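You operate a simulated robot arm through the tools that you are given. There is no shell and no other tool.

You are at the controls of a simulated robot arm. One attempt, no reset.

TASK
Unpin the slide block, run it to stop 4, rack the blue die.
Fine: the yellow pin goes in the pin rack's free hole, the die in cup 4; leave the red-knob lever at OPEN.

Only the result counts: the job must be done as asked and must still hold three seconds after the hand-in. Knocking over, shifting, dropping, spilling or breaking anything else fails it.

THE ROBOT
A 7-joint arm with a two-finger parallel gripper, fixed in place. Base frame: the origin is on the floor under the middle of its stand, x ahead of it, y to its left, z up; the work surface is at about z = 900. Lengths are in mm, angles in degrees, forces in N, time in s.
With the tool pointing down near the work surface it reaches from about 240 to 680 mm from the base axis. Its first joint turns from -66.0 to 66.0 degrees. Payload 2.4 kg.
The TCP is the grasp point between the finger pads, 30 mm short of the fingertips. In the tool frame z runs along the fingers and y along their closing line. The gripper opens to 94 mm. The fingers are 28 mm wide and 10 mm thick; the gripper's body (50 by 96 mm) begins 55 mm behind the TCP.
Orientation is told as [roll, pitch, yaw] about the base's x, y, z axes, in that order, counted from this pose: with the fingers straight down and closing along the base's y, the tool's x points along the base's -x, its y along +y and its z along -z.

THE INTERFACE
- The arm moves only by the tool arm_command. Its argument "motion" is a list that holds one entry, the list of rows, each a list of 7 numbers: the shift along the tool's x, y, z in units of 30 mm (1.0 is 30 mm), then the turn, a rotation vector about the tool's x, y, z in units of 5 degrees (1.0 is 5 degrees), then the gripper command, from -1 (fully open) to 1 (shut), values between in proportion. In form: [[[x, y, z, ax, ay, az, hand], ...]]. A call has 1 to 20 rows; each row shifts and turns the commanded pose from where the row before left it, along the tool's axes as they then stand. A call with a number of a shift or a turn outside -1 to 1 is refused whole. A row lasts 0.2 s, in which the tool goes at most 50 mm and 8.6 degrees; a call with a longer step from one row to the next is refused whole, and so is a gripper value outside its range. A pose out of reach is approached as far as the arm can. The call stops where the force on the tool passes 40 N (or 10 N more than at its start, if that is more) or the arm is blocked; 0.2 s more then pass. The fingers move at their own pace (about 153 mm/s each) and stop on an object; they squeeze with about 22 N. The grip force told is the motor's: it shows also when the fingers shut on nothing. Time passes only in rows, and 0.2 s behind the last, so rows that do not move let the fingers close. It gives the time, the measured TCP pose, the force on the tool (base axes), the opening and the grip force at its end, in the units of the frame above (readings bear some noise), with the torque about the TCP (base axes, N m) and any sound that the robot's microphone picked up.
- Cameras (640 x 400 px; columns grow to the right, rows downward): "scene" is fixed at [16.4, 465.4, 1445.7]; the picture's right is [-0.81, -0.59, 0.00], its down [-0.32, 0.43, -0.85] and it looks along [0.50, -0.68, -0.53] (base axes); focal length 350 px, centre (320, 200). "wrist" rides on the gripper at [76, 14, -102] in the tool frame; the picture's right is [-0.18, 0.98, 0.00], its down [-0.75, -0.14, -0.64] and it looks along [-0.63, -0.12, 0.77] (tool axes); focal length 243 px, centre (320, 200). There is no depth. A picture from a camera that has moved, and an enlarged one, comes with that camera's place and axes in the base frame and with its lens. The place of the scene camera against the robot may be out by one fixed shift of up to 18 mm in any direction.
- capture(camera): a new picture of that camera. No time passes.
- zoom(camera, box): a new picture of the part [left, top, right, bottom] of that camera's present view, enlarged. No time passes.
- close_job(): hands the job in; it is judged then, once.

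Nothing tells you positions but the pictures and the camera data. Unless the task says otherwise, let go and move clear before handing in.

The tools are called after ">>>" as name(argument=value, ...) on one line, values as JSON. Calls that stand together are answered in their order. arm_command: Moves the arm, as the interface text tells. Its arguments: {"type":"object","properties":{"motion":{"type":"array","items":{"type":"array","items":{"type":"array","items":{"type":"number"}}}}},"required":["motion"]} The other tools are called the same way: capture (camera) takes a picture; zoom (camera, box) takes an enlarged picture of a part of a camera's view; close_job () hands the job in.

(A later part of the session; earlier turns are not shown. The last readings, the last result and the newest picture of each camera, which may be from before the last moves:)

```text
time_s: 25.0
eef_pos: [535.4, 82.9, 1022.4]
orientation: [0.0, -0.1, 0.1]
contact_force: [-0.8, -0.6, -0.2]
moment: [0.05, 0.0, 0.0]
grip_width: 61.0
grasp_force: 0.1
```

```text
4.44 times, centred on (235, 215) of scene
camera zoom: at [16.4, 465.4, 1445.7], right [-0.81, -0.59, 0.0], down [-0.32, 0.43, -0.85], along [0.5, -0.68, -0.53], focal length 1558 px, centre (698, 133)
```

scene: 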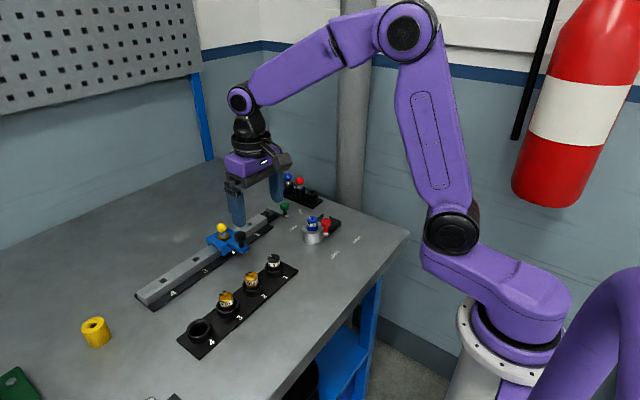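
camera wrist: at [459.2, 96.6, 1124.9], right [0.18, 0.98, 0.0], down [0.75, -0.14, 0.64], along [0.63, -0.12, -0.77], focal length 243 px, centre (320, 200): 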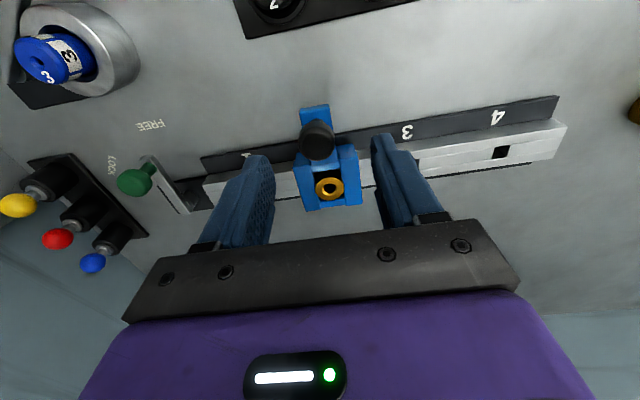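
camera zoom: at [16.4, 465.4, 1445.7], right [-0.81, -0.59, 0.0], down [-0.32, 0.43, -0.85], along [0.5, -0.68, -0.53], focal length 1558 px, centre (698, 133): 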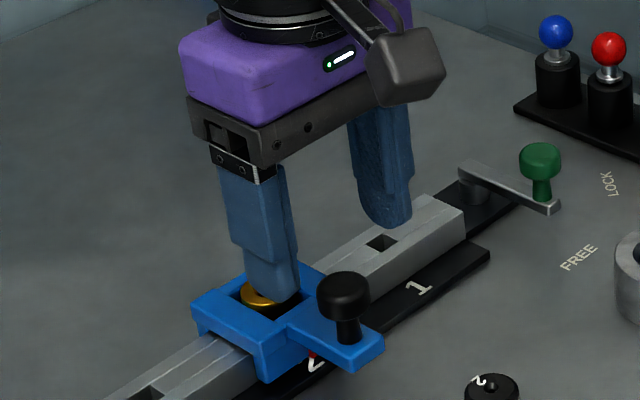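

The knob is centred between the fingers. I'll descend and grip it.

>>> arm_command(motion=[[[0, -0.07, 0.5, 0, 0, 0, -0.3], [0, 0, 0.5, 0, 0, 0, -0.3], [0, 0, 0.45, 0, 0, 0, -0.3], [0, 0, 0, 0, 0, 0, -0.3], [0, 0, 0, 0, 0, 0, 0.3], [0, 0, 0, 0, 0, 0, 1], [0, 0, 0, 0, 0, 0, 1], [0, 0, 0, 0, 0, 0, 1]]])

>>> zoom(camera="wrist", box=[220, 70, 420, 195])

>>> zoom(camera="scene", box=[180, 170, 290, 260])

```text
time_s: 26.8
eef_pos: [534.0, 78.6, 981.5]
orientation: [0.0, -0.1, 0.0]
contact_force: [0.5, 1.7, -4.6]
moment: [0.04, -0.26, 0.02]
grip_width: 25.5
grasp_force: 44.7
```

```text
3.20 times, centred on (320, 132) of wrist
camera zoom: at [458.4, 93.5, 1082.4], right [0.18, 0.98, 0.0], down [0.75, -0.14, 0.64], along [0.63, -0.12, -0.77], focal length 776 px, centre (320, 416)
```

zoom: 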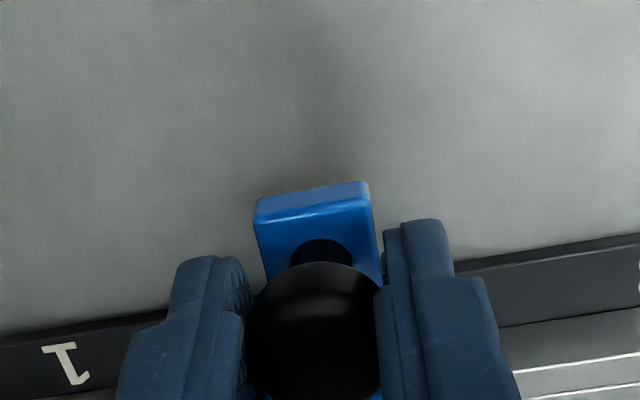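

```text
4.44 times, centred on (235, 215) of scene
camera zoom: at [16.5, 465.5, 1445.7], right [-0.81, -0.59, 0.0], down [-0.32, 0.43, -0.85], along [0.5, -0.68, -0.53], focal length 1558 px, centre (698, 133)
```

zoom: 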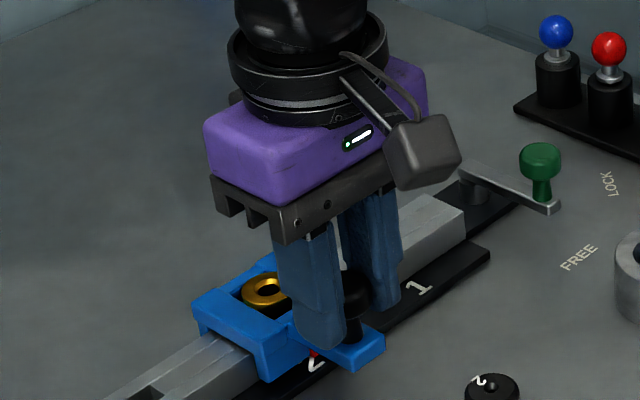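

The knob is gripped at 25.5 mm. I'll run the block along +y toward stop 4, about 158 mm in total, stopping a bit short first to check.

>>> arm_command(motion=[[[0, 0.2, 0, 0, 0, 0, 1], [0, 0.3, 0, 0, 0, 0, 1], [0, 0.4, 0, 0, 0, 0, 1], [0, 0.4, 0, 0, 0, 0, 1], [0, 0.4, 0, 0, 0, 0, 1], [0, 0.4, 0, 0, 0, 0, 1], [0, 0.4, 0, 0, 0, 0, 1], [0, 0, 0, 0, 0, 0, 1], [0, 0, 0, 0, 0, 0, 1]]])

>>> zoom(camera="scene", box=[130, 180, 290, 310])

>>> capture(camera="wrist")

```text
time_s: 28.8
eef_pos: [534.6, 153.3, 980.0]
orientation: [0.0, 0.1, 0.1]
contact_force: [-13.0, 2.1, 2.6]
moment: [0.2, 0.33, 0.01]
grip_width: 25.6
grasp_force: 44.6
```

```text
3.08 times, centred on (210, 245) of scene
camera zoom: at [16.0, 465.5, 1445.7], right [-0.81, -0.59, 0.0], down [-0.32, 0.43, -0.85], along [0.5, -0.68, -0.53], focal length 1078 px, centre (658, 62)
```

zoom: 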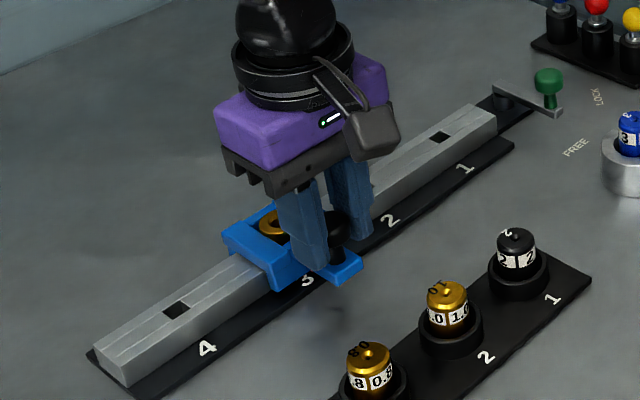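

```text
taken
camera wrist: at [458.6, 168.2, 1082.3], right [0.18, 0.98, 0.0], down [0.75, -0.14, 0.64], along [0.63, -0.12, -0.77], focal length 243 px, centre (320, 200)
```

wrist: 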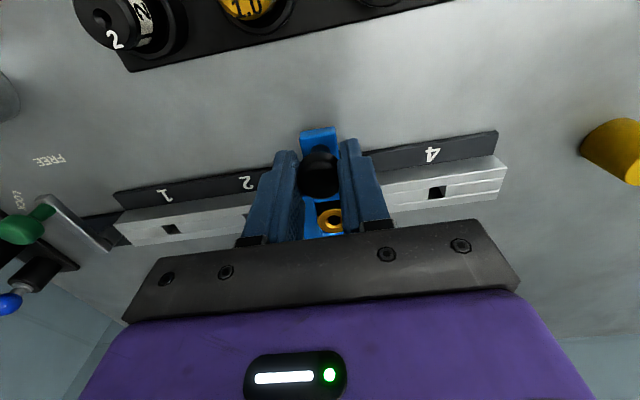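

The block slides freely, with a slight sideways force of 13 N in −x, so the rail drifts a little toward −x. I'll compensate and carry on toward stop 4.

>>> arm_command(motion=[[[0.03, 0, 0, 0, 0, 0, 1], [0.007, 0.4, 0, 0, 0, 0, 1], [0.007, 0.4, 0, 0, 0, 0, 1], [0.007, 0.4, 0, 0, 0, 0, 1], [0.007, 0.4, 0, 0, 0, 0, 1], [0.007, 0.4, 0, 0, 0, 0, 1], [0.005, 0.3, 0, 0, 0, 0, 1], [0, 0, 0, 0, 0, 0, 1], [0, 0, 0, 0, 0, 0, 1]]])

>>> zoom(camera="scene", box=[120, 200, 280, 320])

>>> capture(camera="wrist")

>>> zoom(camera="wrist", box=[260, 130, 420, 240])

```text
time_s: 30.8
eef_pos: [534.0, 221.9, 980.1]
orientation: [0.1, -0.2, 0.0]
contact_force: [24.8, -1.9, -28.6]
moment: [-0.03, -0.41, -0.01]
grip_width: 25.5
grasp_force: 45.5
```

```text
3.33 times, centred on (200, 260) of scene
camera zoom: at [17.7, 465.6, 1445.6], right [-0.81, -0.59, 0.0], down [-0.32, 0.43, -0.85], along [0.5, -0.68, -0.53], focal length 1168 px, centre (720, 0)
```

zoom: 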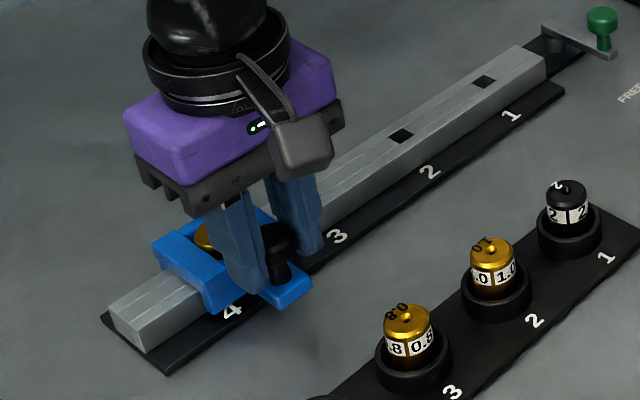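

```text
taken
camera wrist: at [458.0, 236.3, 1082.1], right [0.19, 0.98, 0.0], down [0.75, -0.14, 0.64], along [0.63, -0.12, -0.76], focal length 243 px, centre (320, 200)
```

wrist: 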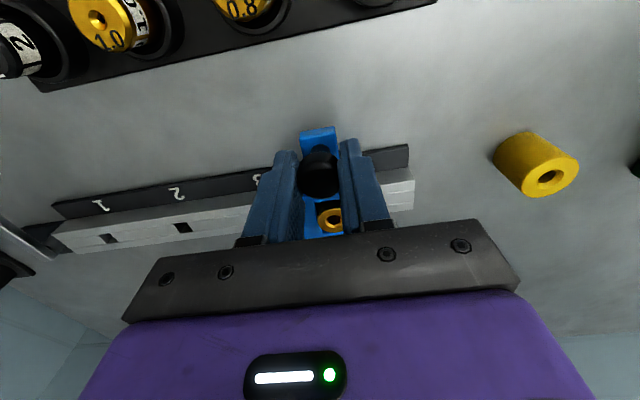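

```text
3.64 times, centred on (340, 185) of wrist
camera zoom: at [458.0, 236.3, 1082.1], right [0.19, 0.98, 0.0], down [0.75, -0.14, 0.64], along [0.63, -0.12, -0.76], focal length 882 px, centre (247, 254)
```

zoom: 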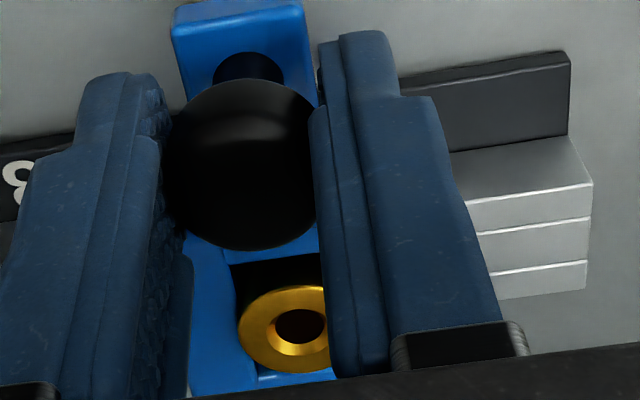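

The sideways and vertical forces have built up to about 38 N because the grip over-constrains the block. I'll loosen the fingers slightly so they only cage the knob, which should relieve the force, and check the readings.

>>> arm_command(motion=[[[-0.02, 0, 0, 0, 0, 0, 0.6], [-0.02, 0, 0, 0, 0, 0, 0.36], [0, 0, 0, 0, 0, 0, 0.36], [0, 0, 0, 0, 0, 0, 0.36]]])

>>> capture(camera="wrist")

>>> zoom(camera="scene", box=[120, 200, 280, 320])

```text
time_s: 31.8
eef_pos: [534.4, 222.1, 981.8]
orientation: [0.0, 0.0, 0.1]
contact_force: [0.4, -0.1, 1.2]
moment: [-0.03, 0.0, 0.05]
grip_width: 29.9
grasp_force: 0.0
```

```text
taken
camera wrist: at [457.6, 237.2, 1083.2], right [0.18, 0.98, 0.0], down [0.75, -0.14, 0.64], along [0.63, -0.12, -0.77], focal length 243 px, centre (320, 200)
```

wrist: 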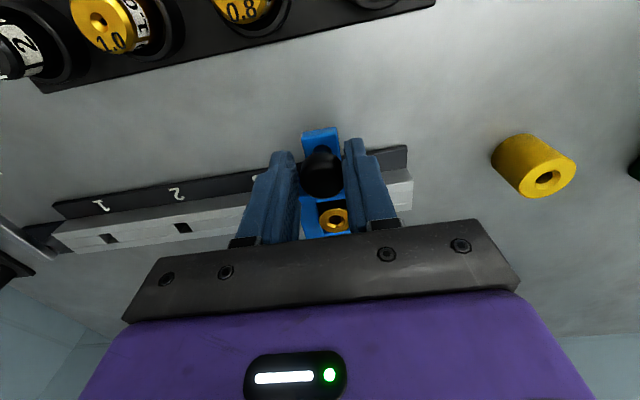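

```text
3.33 times, centred on (200, 260) of scene
camera zoom: at [16.4, 465.4, 1445.7], right [-0.81, -0.59, 0.0], down [-0.32, 0.43, -0.85], along [0.5, -0.68, -0.53], focal length 1168 px, centre (720, 0)
```

zoom: 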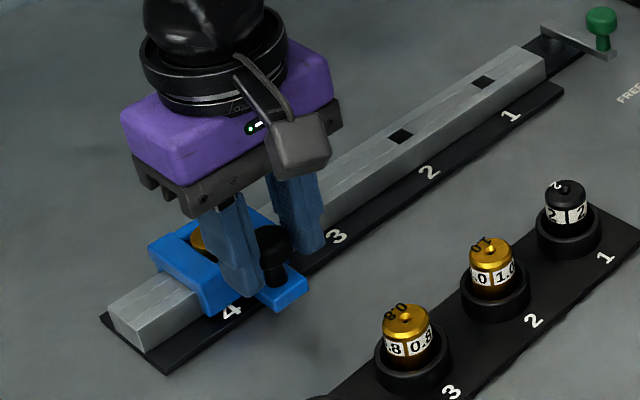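

The forces are gone and the knob is now loosely caged. I'll push the block most of the rest of the way.

>>> arm_command(motion=[[[0, 0.2, 0, 0, 0, 0, 0.36], [0, 0.2, 0, 0, 0, 0, 0.36], [0, 0, 0, 0, 0, 0, 0.36], [0, 0, 0, 0, 0, 0, 0.36]]])

>>> zoom(camera="wrist", box=[260, 130, 420, 240])

>>> zoom(camera="scene", box=[120, 230, 220, 310])

```text
time_s: 32.8
eef_pos: [533.7, 234.9, 981.2]
orientation: [0.1, 0.0, 0.0]
contact_force: [-0.9, 4.6, -0.9]
moment: [0.05, -0.02, 0.02]
grip_width: 32.4
grasp_force: 1.9
```

```text
3.64 times, centred on (340, 185) of wrist
camera zoom: at [457.1, 249.4, 1082.9], right [0.18, 0.98, 0.0], down [0.75, -0.14, 0.64], along [0.63, -0.12, -0.77], focal length 882 px, centre (247, 254)
```

zoom: 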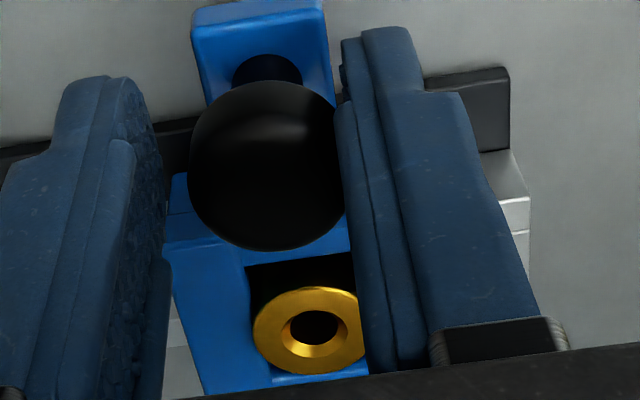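

```text
5.00 times, centred on (170, 270) of scene
camera zoom: at [16.4, 465.5, 1445.7], right [-0.81, -0.59, 0.0], down [-0.32, 0.43, -0.85], along [0.5, -0.68, -0.53], focal length 1752 px, centre (1070, -150)
```

zoom: 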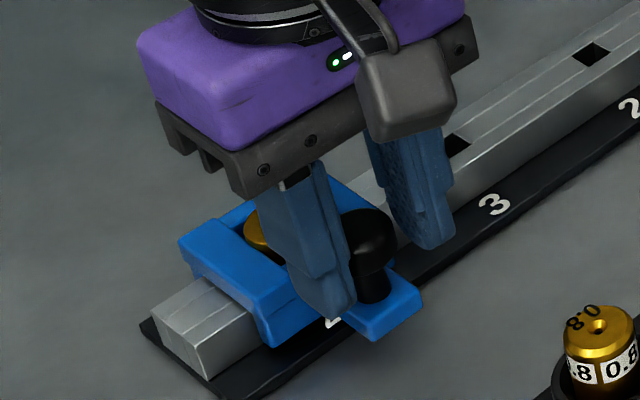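

The knob now presses on the leading (+y) finger, so a detent seems to be pulling the block toward stop 4. I'll open the fingers to let it settle and look.

>>> arm_command(motion=[[[0, 0, 0, 0, 0, 0, -0.1], [0, 0, 0, 0, 0, 0, -0.3], [0, 0, 0, 0, 0, 0, -0.3], [0, 0, 0, 0, 0, 0, -0.3], [0, 0, 0, 0, 0, 0, -0.3]]])

>>> zoom(camera="wrist", box=[260, 130, 420, 240])

>>> zoom(camera="scene", box=[120, 230, 220, 310])

```text
time_s: 34.0
eef_pos: [533.9, 234.5, 982.1]
orientation: [0.1, 0.0, 0.0]
contact_force: [0.9, 0.1, -0.2]
moment: [-0.02, -0.02, -0.03]
grip_width: 60.9
grasp_force: 0.0
```

```text
3.64 times, centred on (340, 185) of wrist
camera zoom: at [457.5, 248.5, 1083.0], right [0.18, 0.98, 0.0], down [0.75, -0.14, 0.64], along [0.63, -0.12, -0.77], focal length 882 px, centre (247, 254)
```

zoom: 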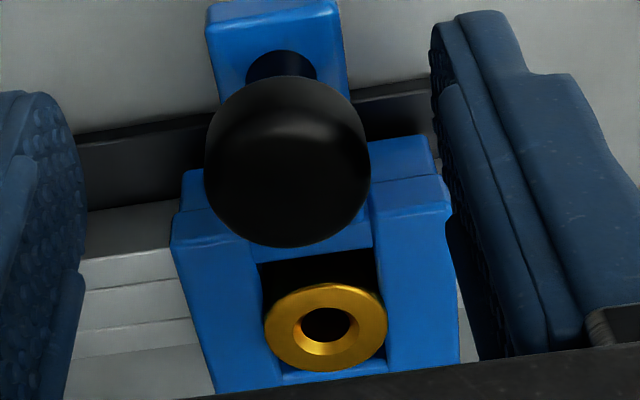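

```text
5.00 times, centred on (170, 270) of scene
camera zoom: at [16.4, 465.4, 1445.7], right [-0.81, -0.59, 0.0], down [-0.32, 0.43, -0.85], along [0.5, -0.68, -0.53], focal length 1752 px, centre (1070, -150)
```

zoom: 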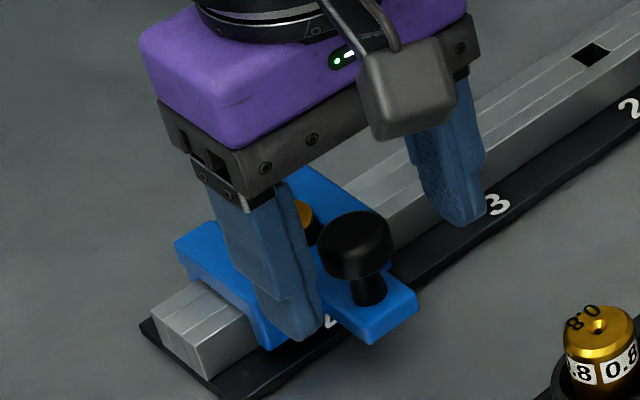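

The block settled at y ≈ 240.5, close to my estimate for stop 4. I'll rise straight up and view it unobstructed.

>>> arm_command(motion=[[[0, 0, -0.4, 0, 0, 0, -0.3], [0, 0, -0.7, 0, 0, 0, -0.3], [0, 0, -0.9, 0, 0, 0, -0.3], [0, 0, -0.9, 0, 0, 0, -0.3], [0.5, -0.5, -0.9, 0, 0, 0, -0.3], [0.5, -0.5, 0, 0, 0, 0, -0.3], [0, 0, 0, 0, 0, 0, -0.3], [0, 0, 0, 0, 0, 0, -0.3]]])

>>> capture(camera="wrist")

>>> zoom(camera="wrist", box=[220, 90, 420, 215])

>>> zoom(camera="scene", box=[120, 220, 240, 320])

```text
time_s: 35.8
eef_pos: [503.6, 203.8, 1094.3]
orientation: [0.0, 0.0, -0.1]
contact_force: [-0.2, 0.6, -0.4]
moment: [0.0, 0.01, -0.02]
grip_width: 61.2
grasp_force: 0.1
```

```text
taken
camera wrist: at [427.0, 218.2, 1196.8], right [0.18, 0.98, 0.0], down [0.75, -0.14, 0.64], along [0.63, -0.12, -0.77], focal length 243 px, centre (320, 200)
```

wrist: 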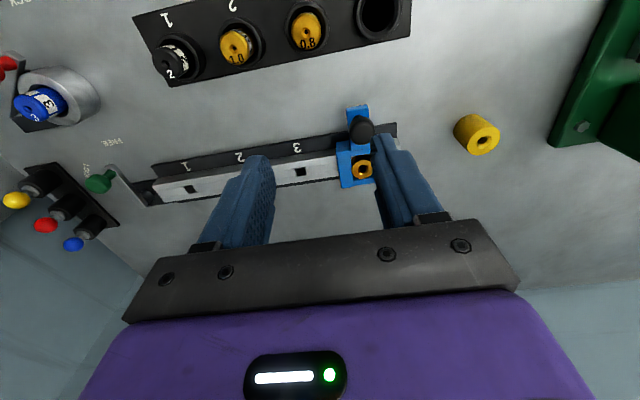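

```text
3.20 times, centred on (320, 152) of wrist
camera zoom: at [427.0, 218.2, 1196.8], right [0.18, 0.98, 0.0], down [0.75, -0.14, 0.64], along [0.63, -0.12, -0.77], focal length 776 px, centre (320, 352)
```

zoom: 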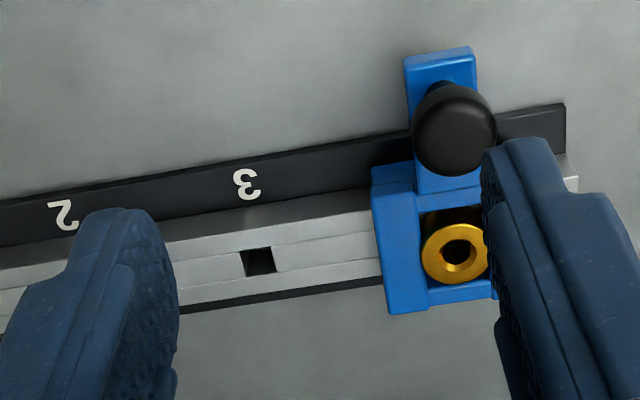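

```text
4.00 times, centred on (180, 270) of scene
camera zoom: at [16.4, 465.4, 1445.7], right [-0.81, -0.59, 0.0], down [-0.32, 0.43, -0.85], along [0.5, -0.68, -0.53], focal length 1402 px, centre (880, -80)
```

zoom: 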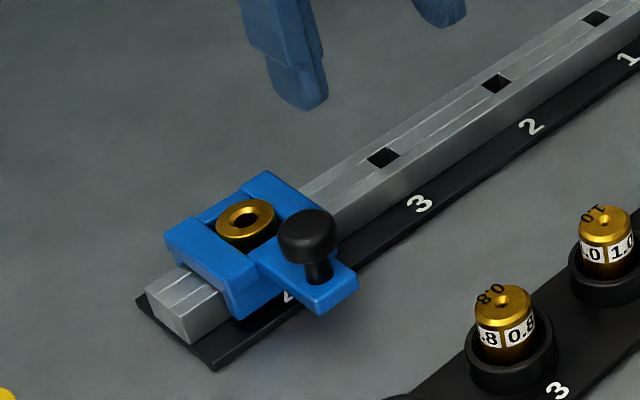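

The block measures at y ≈ 239.6–240.5, one hole pitch (about 79 mm) past hole 3. I'll look through the bushing to confirm that the rail hole lines up.

>>> zoom(camera="wrist", box=[340, 150, 390, 190])

>>> zoom(camera="scene", box=[160, 255, 220, 300])

```text
10.00 times, centred on (365, 170) of wrist
camera zoom: at [427.0, 218.2, 1196.8], right [0.18, 0.98, 0.0], down [0.75, -0.14, 0.64], along [0.63, -0.12, -0.77], focal length 2426 px, centre (-130, 500)
```

zoom: 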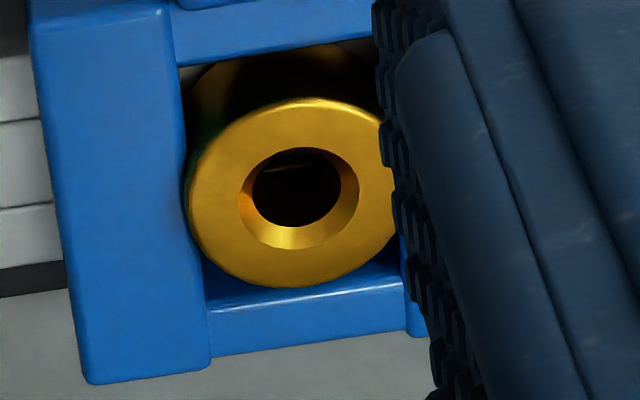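

```text
8.89 times, centred on (190, 278) of scene
camera zoom: at [16.4, 465.4, 1445.7], right [-0.81, -0.59, 0.0], down [-0.32, 0.43, -0.85], along [0.5, -0.68, -0.53], focal length 3115 px, centre (1476, -489)
```

zoom: 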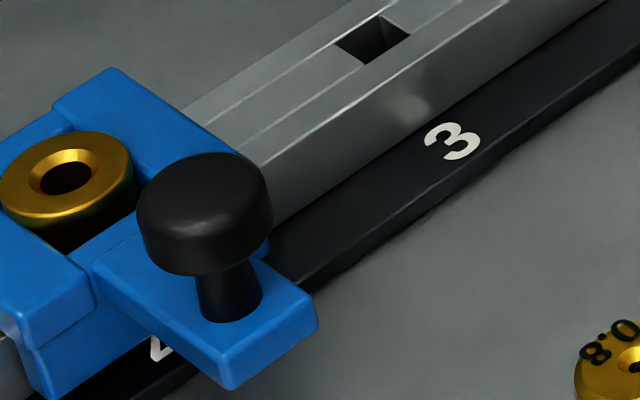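

>>> zoom(camera="scene", box=[155, 275, 205, 310])

>>> zoom(camera="wrist", box=[270, 90, 420, 200])

```text
11.43 times, centred on (180, 292) of scene
camera zoom: at [16.4, 465.4, 1445.7], right [-0.81, -0.59, 0.0], down [-0.32, 0.43, -0.85], along [0.5, -0.68, -0.53], focal length 4005 px, centre (1920, -857)
```

zoom: 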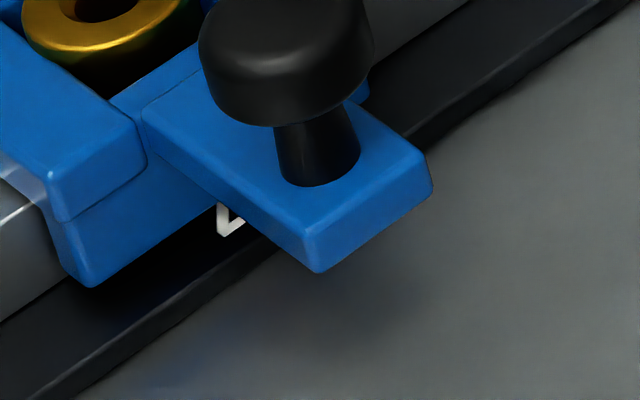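

```text
3.64 times, centred on (345, 145) of wrist
camera zoom: at [427.0, 218.2, 1196.8], right [0.18, 0.98, 0.0], down [0.75, -0.14, 0.64], along [0.63, -0.12, -0.77], focal length 882 px, centre (229, 400)
```

zoom: 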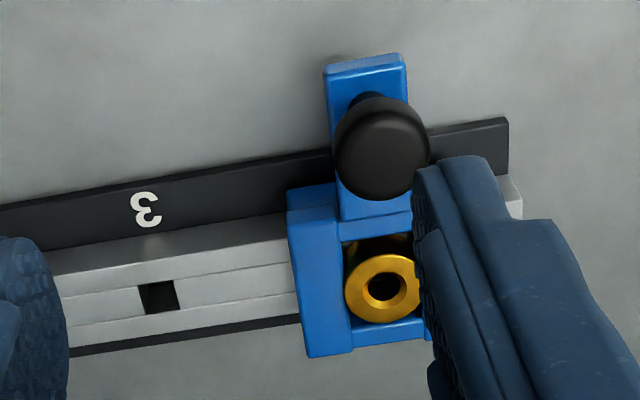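

I noticed a red mark near label 2 earlier. I'll check what it was and whether it tells me anything about the stop.

>>> zoom(camera="scene", box=[190, 215, 280, 275])

>>> zoom(camera="wrist", box=[140, 130, 300, 220])

```text
6.67 times, centred on (235, 245) of scene
camera zoom: at [16.4, 465.4, 1445.7], right [-0.81, -0.59, 0.0], down [-0.32, 0.43, -0.85], along [0.5, -0.68, -0.53], focal length 2336 px, centre (887, -100)
```

zoom: 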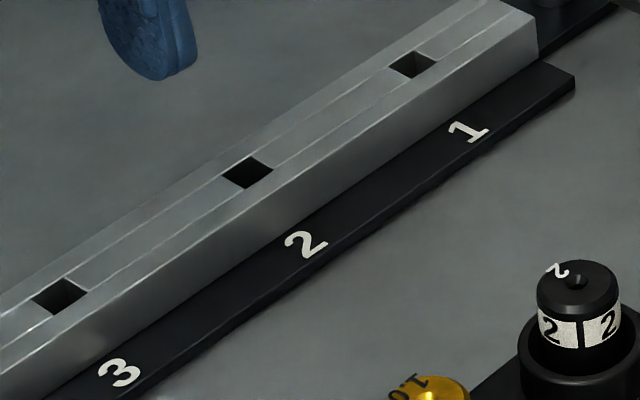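

```text
4.00 times, centred on (220, 175) of wrist
camera zoom: at [427.0, 218.2, 1196.8], right [0.18, 0.98, 0.0], down [0.75, -0.14, 0.64], along [0.63, -0.12, -0.77], focal length 970 px, centre (720, 300)
```

zoom: 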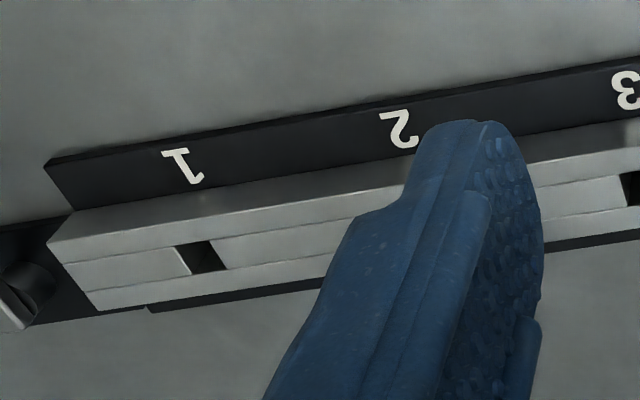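

The red mark was part of the block: nothing red remains at label 2, and the block sits over stop 4. Next is the red lever. I'll move above its knob for a close look.

>>> arm_command(motion=[[[0.2214, -0.818, 0.122, 0, 0, 0, -0.3], [0.2214, -0.818, 0.122, 0, 0, 0, -0.3], [0.2214, -0.818, 0.122, 0, 0, 0, -0.3], [0.2214, -0.818, 0.122, 0, 0, 0, -0.3], [0.2214, -0.818, 0.122, 0, 0, 0, -0.3], [0.2214, -0.818, 0.122, 0, 0, 0, -0.3], [0.2214, -0.818, 0.122, 0, 0, 0, -0.3], [0.2214, -0.818, 0.122, 0, 0, 0, -0.3], [0.2214, -0.818, 0.122, 0, 0, 0, -0.3], [0.2214, -0.818, 0.122, 0, 0, 0, -0.3], [0.2214, -0.818, 0.122, 0, 0, 0, -0.3], [0.2214, -0.818, 0.122, 0, 0, 0, -0.3], [0, 0, 0, 0, 0, 0, -0.3], [0, 0, 0, 0, 0, 0, -0.3]]])

>>> capture(camera="wrist")

>>> zoom(camera="wrist", box=[200, 60, 440, 210])

>>> zoom(camera="scene", box=[260, 180, 370, 270])

```text
time_s: 38.8
eef_pos: [424.2, -91.0, 1048.4]
orientation: [0.0, 0.0, 0.0]
contact_force: [0.1, 0.0, -0.5]
moment: [0.02, 0.02, -0.03]
grip_width: 60.9
grasp_force: 0.1
```

```text
taken
camera wrist: at [348.7, -76.1, 1150.7], right [0.18, 0.98, 0.0], down [0.75, -0.14, 0.64], along [0.63, -0.12, -0.77], focal length 243 px, centre (320, 200)
```

wrist: 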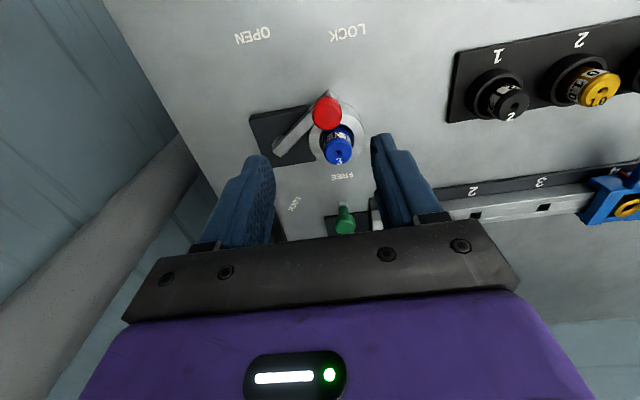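

```text
2.67 times, centred on (320, 135) of wrist
camera zoom: at [348.7, -76.1, 1150.7], right [0.18, 0.98, 0.0], down [0.75, -0.14, 0.64], along [0.63, -0.12, -0.77], focal length 647 px, centre (320, 373)
```

zoom: 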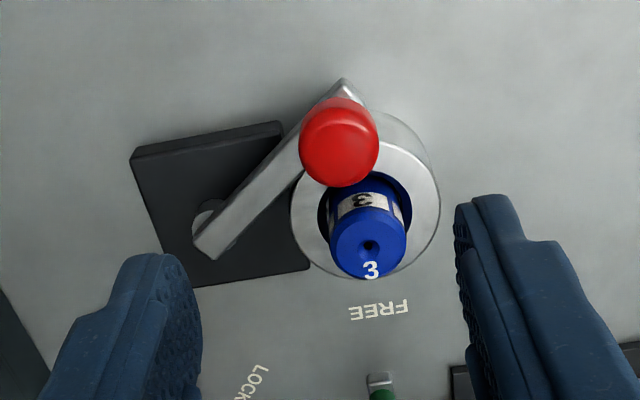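

```text
4.44 times, centred on (315, 225) of scene
camera zoom: at [16.4, 465.4, 1445.7], right [-0.81, -0.59, 0.0], down [-0.32, 0.43, -0.85], along [0.5, -0.68, -0.53], focal length 1558 px, centre (342, 89)
```

zoom: 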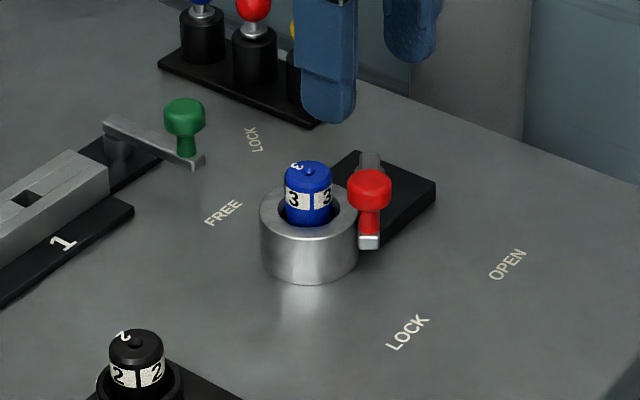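

The lever arm runs from its pivot at about (458, −136) to the knob at about (419, −83.5), on LOCK. OPEN means turning it until the arm points along −x, to about (393, −137). I'll cage the knob loosely between the fingers, offset a little toward −x to stay clear of the die.

>>> arm_command(motion=[[[0.333, 0.2, 0.4, 0, 0, 0, 0.1], [0, 0, 0.6, 0, 0, 0, 0.1], [0, 0, 0.3, 0, 0, 0, 0.1], [0, 0, 0, 0, 0, 0, 0.1], [0, 0, 0, 0, 0, 0, 0.1]]])

>>> capture(camera="wrist")

>>> zoom(camera="scene", box=[270, 170, 370, 260])

```text
time_s: 40.0
eef_pos: [414.8, -83.2, 1007.2]
orientation: [0.1, 0.0, 0.0]
contact_force: [-0.5, -0.2, -0.2]
moment: [0.0, -0.03, -0.01]
grip_width: 42.2
grasp_force: 0.1
```

```text
taken
camera wrist: at [339.2, -68.1, 1110.5], right [0.18, 0.98, 0.0], down [0.75, -0.14, 0.64], along [0.63, -0.12, -0.77], focal length 243 px, centre (320, 200)
```

wrist: 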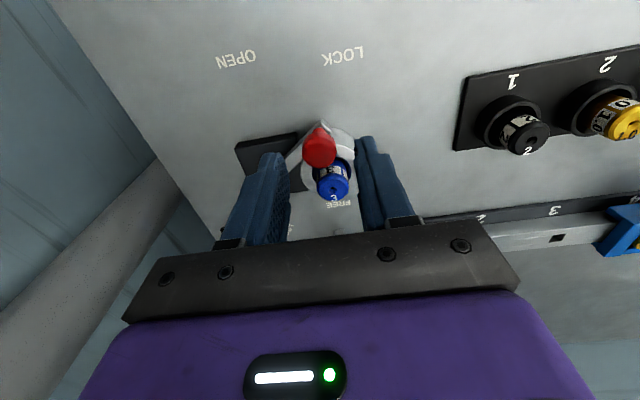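

```text
4.44 times, centred on (320, 215) of scene
camera zoom: at [16.4, 465.4, 1445.7], right [-0.81, -0.59, 0.0], down [-0.32, 0.43, -0.85], along [0.5, -0.68, -0.53], focal length 1558 px, centre (320, 133)
```

zoom: 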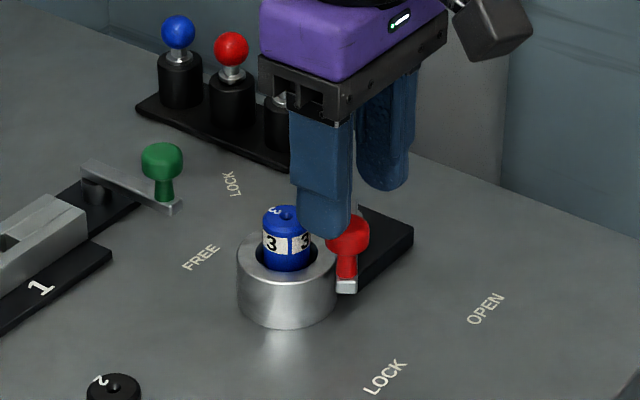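

The knob sits between the fingers with clearance from the die. I'll lower the fingers around it.

>>> arm_command(motion=[[[0.03, 0, 0.5, 0, 0, 0, 0.1], [0, 0, 0.5, 0, 0, 0, 0.1], [0, 0, 0, 0, 0, 0, 0.1], [0, 0, 0, 0, 0, 0, 0.2], [0, 0, 0, 0, 0, 0, 0.28]]])

>>> capture(camera="wrist")

>>> zoom(camera="scene", box=[270, 170, 370, 260])

```text
time_s: 41.2
eef_pos: [415.1, -82.8, 978.9]
orientation: [0.0, -0.1, 0.0]
contact_force: [-0.5, 1.2, 0.7]
moment: [0.02, 0.0, 0.01]
grip_width: 33.6
grasp_force: 0.1
```

```text
taken
camera wrist: at [339.5, -67.9, 1081.3], right [0.18, 0.98, 0.0], down [0.75, -0.14, 0.64], along [0.63, -0.12, -0.77], focal length 243 px, centre (320, 200)
```

wrist: 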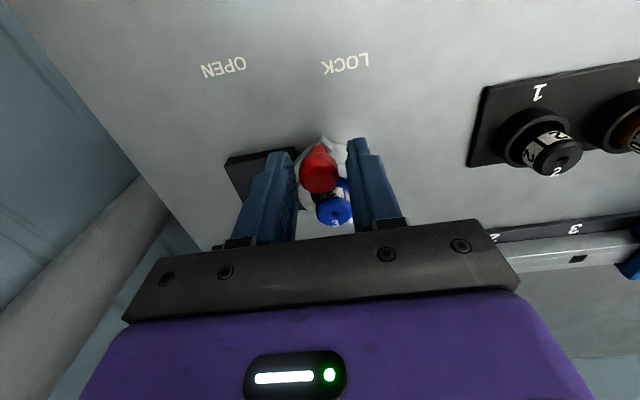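

```text
4.44 times, centred on (320, 215) of scene
camera zoom: at [16.4, 465.4, 1445.7], right [-0.81, -0.59, 0.0], down [-0.32, 0.43, -0.85], along [0.5, -0.68, -0.53], focal length 1558 px, centre (320, 133)
```

zoom: 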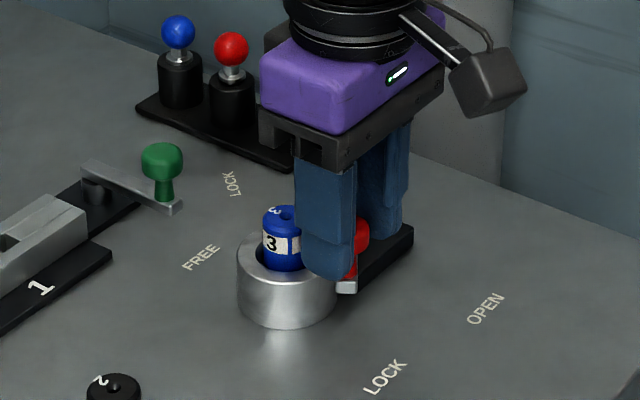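

The knob is caged. I'll sweep it along its arc toward OPEN in small steps, most of the way first.

>>> arm_command(motion=[[[0.105, -0.2, 0, 0, 0, 0, 0.28], [0.105, -0.2, 0, 0, 0, 0, 0.28], [0.117, -0.15, 0, 0, 0, 0, 0.28], [0.117, -0.15, 0, 0, 0, 0, 0.28], [0.092, -0.167, 0, 0, 0, 0, 0.28], [0.092, -0.167, 0, 0, 0, 0, 0.28], [0.058, -0.18, 0, 0, 0, 0, 0.28], [0.058, -0.18, 0, 0, 0, 0, 0.28], [0, 0, 0, 0, 0, 0, 0.28], [0, 0, 0, 0, 0, 0, 0.28]]])

>>> capture(camera="wrist")

>>> zoom(camera="scene", box=[270, 170, 370, 260])

```text
time_s: 43.4
eef_pos: [392.5, -125.5, 980.2]
orientation: [0.0, 0.0, -0.1]
contact_force: [-0.3, 0.4, -0.1]
moment: [-0.02, -0.03, 0.01]
grip_width: 33.9
grasp_force: 0.1
```

```text
taken
camera wrist: at [316.0, -111.5, 1083.2], right [0.18, 0.98, 0.0], down [0.75, -0.14, 0.64], along [0.63, -0.12, -0.77], focal length 243 px, centre (320, 200)
```

wrist: 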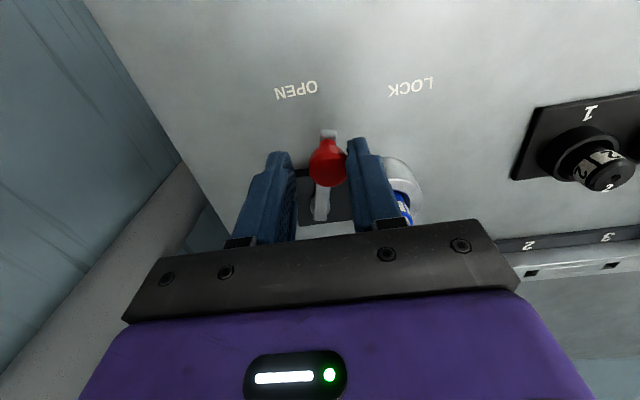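

```text
4.44 times, centred on (320, 215) of scene
camera zoom: at [16.4, 465.4, 1445.7], right [-0.81, -0.59, 0.0], down [-0.32, 0.43, -0.85], along [0.5, -0.68, -0.53], focal length 1558 px, centre (320, 133)
```

zoom: 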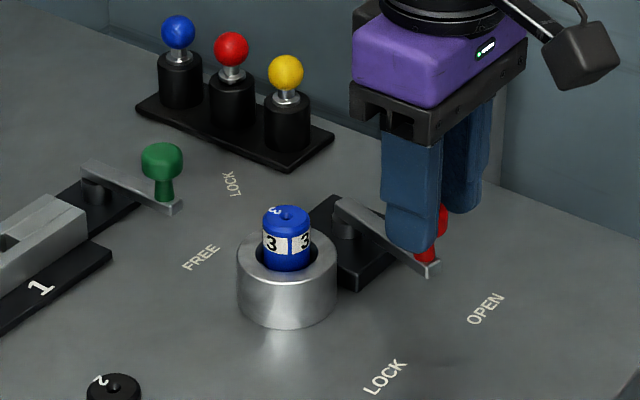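

The lever turns smoothly and is now at about 166°. I'll continue toward the OPEN label, watching for a stop or detent.

>>> arm_command(motion=[[[0.03, -0.17, 0, 0, 0, 0, 0.28], [0.01, -0.17, 0, 0, 0, 0, 0.28], [0, -0.1, 0, 0, 0, 0, 0.28], [0, 0, 0, 0, 0, 0, 0.28], [0, 0, 0, 0, 0, 0, 0.28]]])

>>> capture(camera="wrist")

>>> zoom(camera="scene", box=[270, 170, 370, 260])

```text
time_s: 44.6
eef_pos: [389.5, -139.4, 980.4]
orientation: [0.1, -0.1, 0.0]
contact_force: [1.1, -0.2, -0.4]
moment: [0.01, 0.02, 0.01]
grip_width: 33.7
grasp_force: 0.0
```

```text
taken
camera wrist: at [314.3, -124.8, 1082.5], right [0.18, 0.98, 0.0], down [0.75, -0.14, 0.64], along [0.63, -0.12, -0.77], focal length 243 px, centre (320, 200)
```

wrist: 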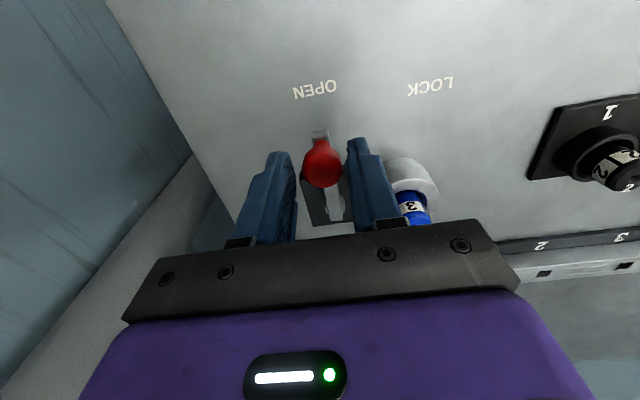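

```text
4.44 times, centred on (320, 215) of scene
camera zoom: at [16.4, 465.4, 1445.7], right [-0.81, -0.59, 0.0], down [-0.32, 0.43, -0.85], along [0.5, -0.68, -0.53], focal length 1558 px, centre (320, 133)
```

zoom: 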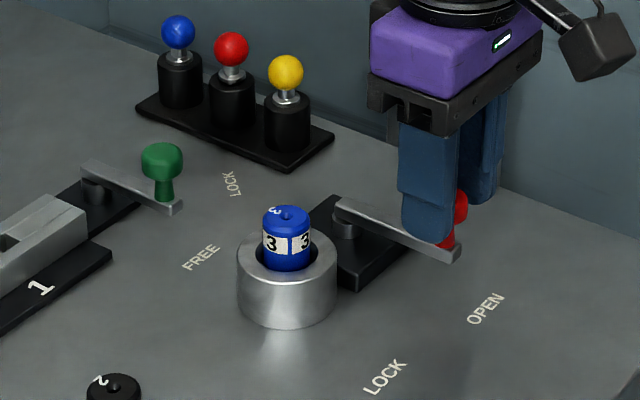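

The lever is at about 179–180°, pointing at OPEN and parallel to the green lever. I'll nudge it slightly to feel for the end stop.

>>> arm_command(motion=[[[0, -0.04, 0, 0, 0, 0, 0.28], [0, 0, 0, 0, 0, 0, 0.28], [0, 0, 0, 0, 0, 0, 0.28]]])

>>> zoom(camera="wrist", box=[220, 60, 420, 240])

```text
time_s: 45.4
eef_pos: [390.8, -139.6, 980.5]
orientation: [0.0, 0.1, 0.1]
contact_force: [0.4, 0.7, 0.6]
moment: [-0.01, -0.02, 0.01]
grip_width: 33.6
grasp_force: 0.1
```

```text
2.22 times, centred on (320, 150) of wrist
camera zoom: at [315.3, -125.8, 1082.3], right [0.18, 0.98, 0.0], down [0.75, -0.14, 0.64], along [0.63, -0.12, -0.77], focal length 539 px, centre (320, 311)
```

zoom: 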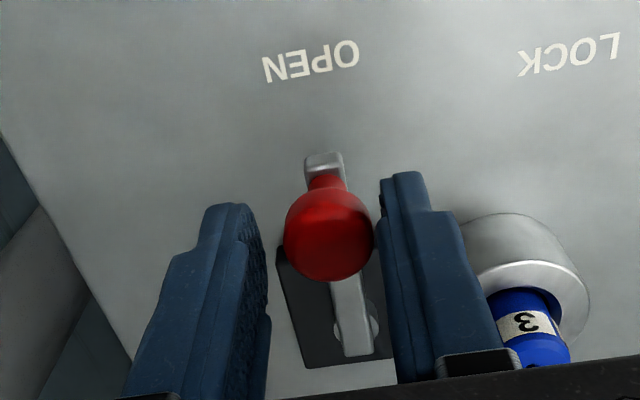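

>>> arm_command(motion=[[[0, -0.06, 0, 0, 0, 0, 0.28], [0, 0, 0, 0, 0, 0, 0.28], [0, 0, 0, 0, 0, 0, 0.28]]])

>>> zoom(camera="wrist", box=[220, 60, 420, 240])

```text
time_s: 46.2
eef_pos: [390.9, -142.2, 980.5]
orientation: [0.0, 0.1, 0.0]
contact_force: [-0.5, 0.9, -0.5]
moment: [-0.01, 0.0, -0.03]
grip_width: 34.0
grasp_force: 0.0
```

```text
2.22 times, centred on (320, 150) of wrist
camera zoom: at [314.7, -127.7, 1082.7], right [0.18, 0.98, 0.0], down [0.75, -0.14, 0.64], along [0.63, -0.12, -0.77], focal length 539 px, centre (320, 311)
```

zoom: 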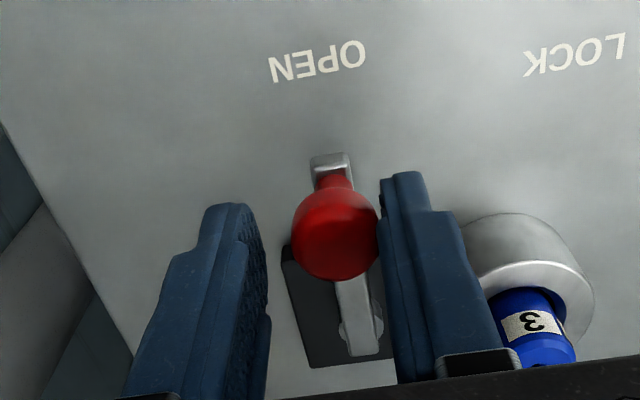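

>>> arm_command(motion=[[[0, -0.06, 0, 0, 0, 0, 0.28], [0, 0, 0, 0, 0, 0, 0.28], [0, 0, 0, 0, 0, 0, 0.28]]])

>>> zoom(camera="wrist", box=[220, 60, 420, 240])

```text
time_s: 47.0
eef_pos: [390.9, -142.5, 980.5]
orientation: [-0.1, 0.0, -0.1]
contact_force: [0.3, 1.3, 0.5]
moment: [0.01, -0.01, 0.01]
grip_width: 33.7
grasp_force: 0.1
```

```text
2.22 times, centred on (320, 150) of wrist
camera zoom: at [315.3, -128.6, 1082.8], right [0.18, 0.98, 0.0], down [0.75, -0.14, 0.64], along [0.63, -0.12, -0.77], focal length 539 px, centre (320, 311)
```

zoom: 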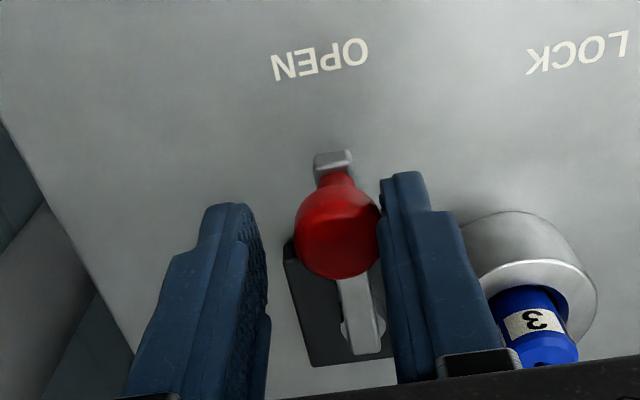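

The lever now points straight at the centre of the OPEN label with only light contact. I'll release it, rise, and move above the die.

>>> arm_command(motion=[[[0, 0.06, 0, 0, 0, 0, 0.1], [0, 0, 0, 0, 0, 0, 0.0], [0, 0, 0, 0, 0, 0, 0.0], [0, 0, -0.4, 0, 0, 0, 0.0], [0, 0, -0.7, 0, 0, 0, 0.0], [0, 0, -0.8, 0, 0, 0, 0.0], [0, 0, -0.5, 0, 0, 0, 0.0], [0, 0, 0, 0, 0, 0, 0.0], [0, 0, 0, 0, 0, 0, 0.0]]])

>>> capture(camera="wrist")

>>> zoom(camera="scene", box=[270, 170, 370, 260])

```text
time_s: 49.0
eef_pos: [391.6, -142.5, 1053.0]
orientation: [0.0, -0.1, 0.0]
contact_force: [-0.2, -0.1, -1.1]
moment: [0.01, 0.02, 0.03]
grip_width: 46.8
grasp_force: 0.0
```

```text
taken
camera wrist: at [315.7, -127.6, 1155.3], right [0.18, 0.98, 0.0], down [0.75, -0.14, 0.64], along [0.63, -0.12, -0.77], focal length 243 px, centre (320, 200)
```

wrist: 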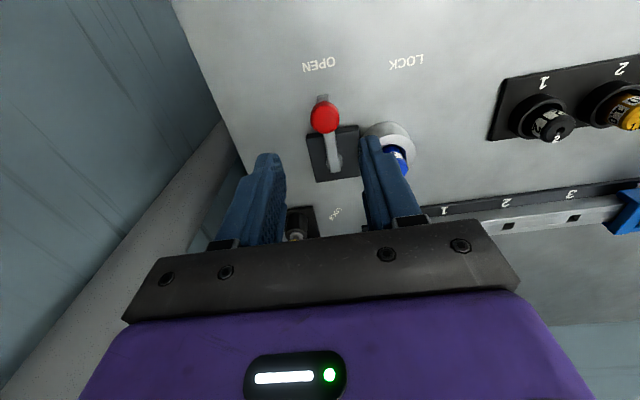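

```text
4.44 times, centred on (320, 215) of scene
camera zoom: at [16.4, 465.4, 1445.7], right [-0.81, -0.59, 0.0], down [-0.32, 0.43, -0.85], along [0.5, -0.68, -0.53], focal length 1558 px, centre (320, 133)
```

zoom: 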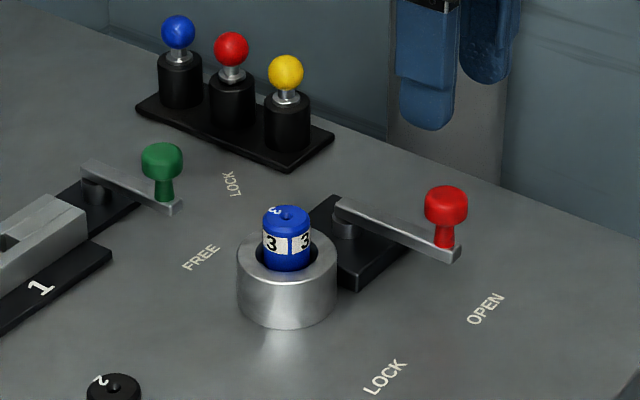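

The lever stays at OPEN. Next I move above the blue die at about (457.5, −79.6).

>>> arm_command(motion=[[[-0.447, 0.416, 0.087, 0, 0, 0, 0.0], [-0.447, 0.416, 0.087, 0, 0, 0, 0.0], [-0.447, 0.416, 0.087, 0, 0, 0, 0.0], [-0.447, 0.416, 0.087, 0, 0, 0, 0.0], [-0.447, 0.416, 0.087, 0, 0, 0, 0.0], [0, 0, 0.5, 0, 0, 0, 0.0], [0, 0, 0, 0, 0, 0, 0.0], [0, 0, 0, 0, 0, 0, 0.0], [0, 0, 0, 0, 0, 0, 0.0]]])

>>> capture(camera="wrist")

>>> zoom(camera="wrist", box=[220, 70, 420, 195])

>>> zoom(camera="scene", box=[270, 150, 370, 260])

```text
time_s: 51.0
eef_pos: [459.5, -78.0, 1024.2]
orientation: [0.0, 0.0, 0.0]
contact_force: [-0.4, -0.2, -0.4]
moment: [0.0, 0.01, 0.0]
grip_width: 47.1
grasp_force: 0.1
```

```text
taken
camera wrist: at [384.2, -63.3, 1126.0], right [0.18, 0.98, 0.0], down [0.75, -0.14, 0.64], along [0.63, -0.12, -0.77], focal length 243 px, centre (320, 200)
```

wrist: 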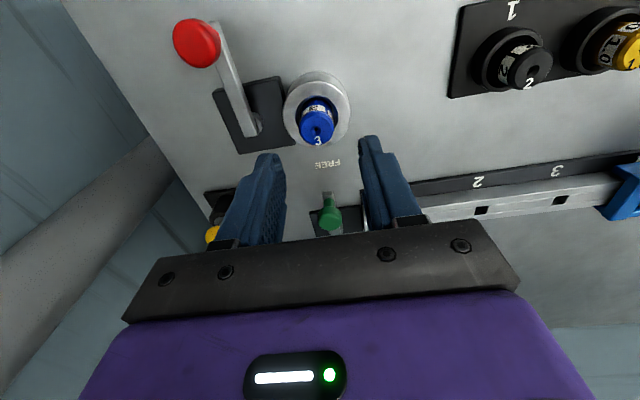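

```text
3.20 times, centred on (320, 132) of wrist
camera zoom: at [384.2, -63.3, 1126.0], right [0.18, 0.98, 0.0], down [0.75, -0.14, 0.64], along [0.63, -0.12, -0.77], focal length 776 px, centre (320, 416)
```

zoom: 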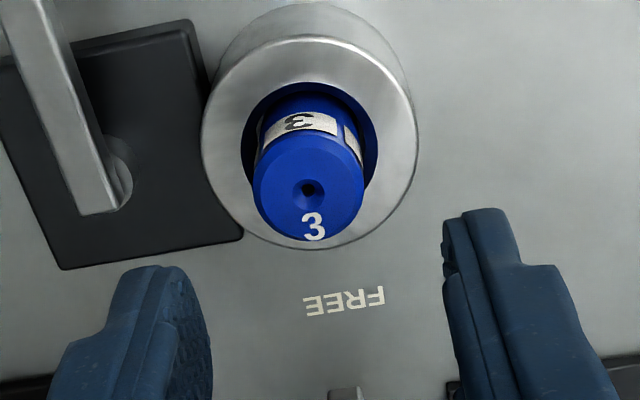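

```text
3.64 times, centred on (320, 205) of scene
camera zoom: at [16.4, 465.4, 1445.7], right [-0.81, -0.59, 0.0], down [-0.32, 0.43, -0.85], along [0.5, -0.68, -0.53], focal length 1274 px, centre (320, 182)
```

zoom: 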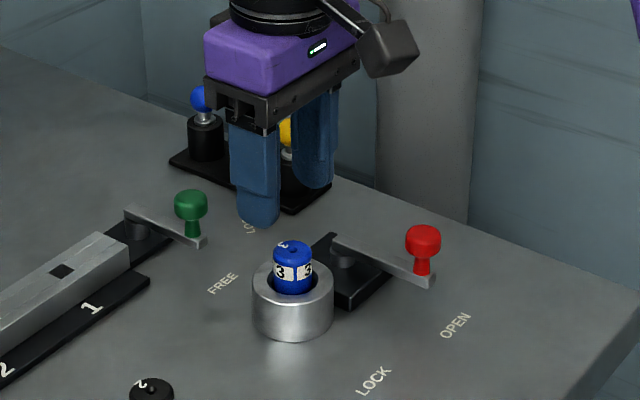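

The die centre is confirmed at (457, −79.5). I'll correct the small offset and descend over it, keeping the fingertips above the well rim (z ≈ 931).

>>> arm_command(motion=[[[0.09, -0.065, 0.4, 0, 0, 0, 0.0], [0, 0, 0.5, 0, 0, 0, 0.0], [0, 0, 0.4, 0, 0, 0, 0.0], [0, 0, 0, 0, 0, 0, 0.0], [0, 0, 0, 0, 0, 0, 0.0]]])

>>> zoom(camera="wrist", box=[220, 100, 420, 225])

>>> zoom(camera="scene", box=[270, 150, 370, 260])

```text
time_s: 52.2
eef_pos: [454.6, -81.8, 985.3]
orientation: [0.0, 0.0, 0.1]
contact_force: [0.0, 0.5, -0.5]
moment: [0.0, 0.01, 0.01]
grip_width: 46.7
grasp_force: 0.0
```

```text
3.20 times, centred on (320, 162) of wrist
camera zoom: at [379.3, -67.0, 1086.8], right [0.18, 0.98, 0.0], down [0.75, -0.14, 0.64], along [0.63, -0.12, -0.77], focal length 776 px, centre (320, 320)
```

zoom: 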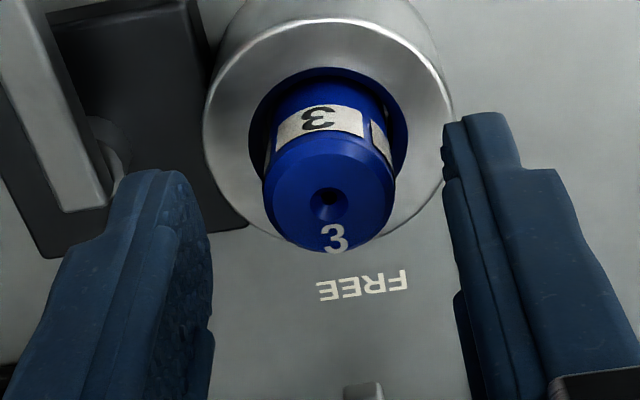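

```text
3.64 times, centred on (320, 205) of scene
camera zoom: at [16.4, 465.4, 1445.7], right [-0.81, -0.59, 0.0], down [-0.32, 0.43, -0.85], along [0.5, -0.68, -0.53], focal length 1274 px, centre (320, 182)
```

zoom: 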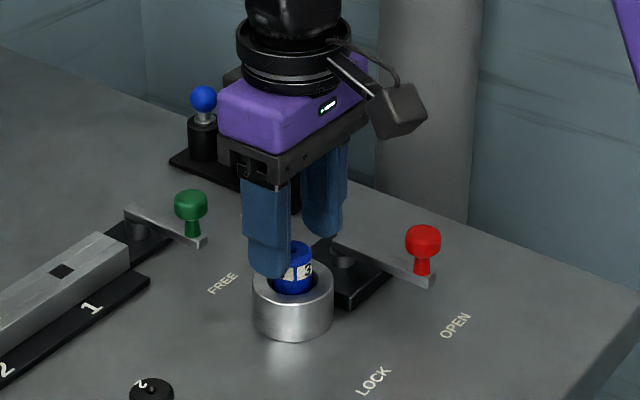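

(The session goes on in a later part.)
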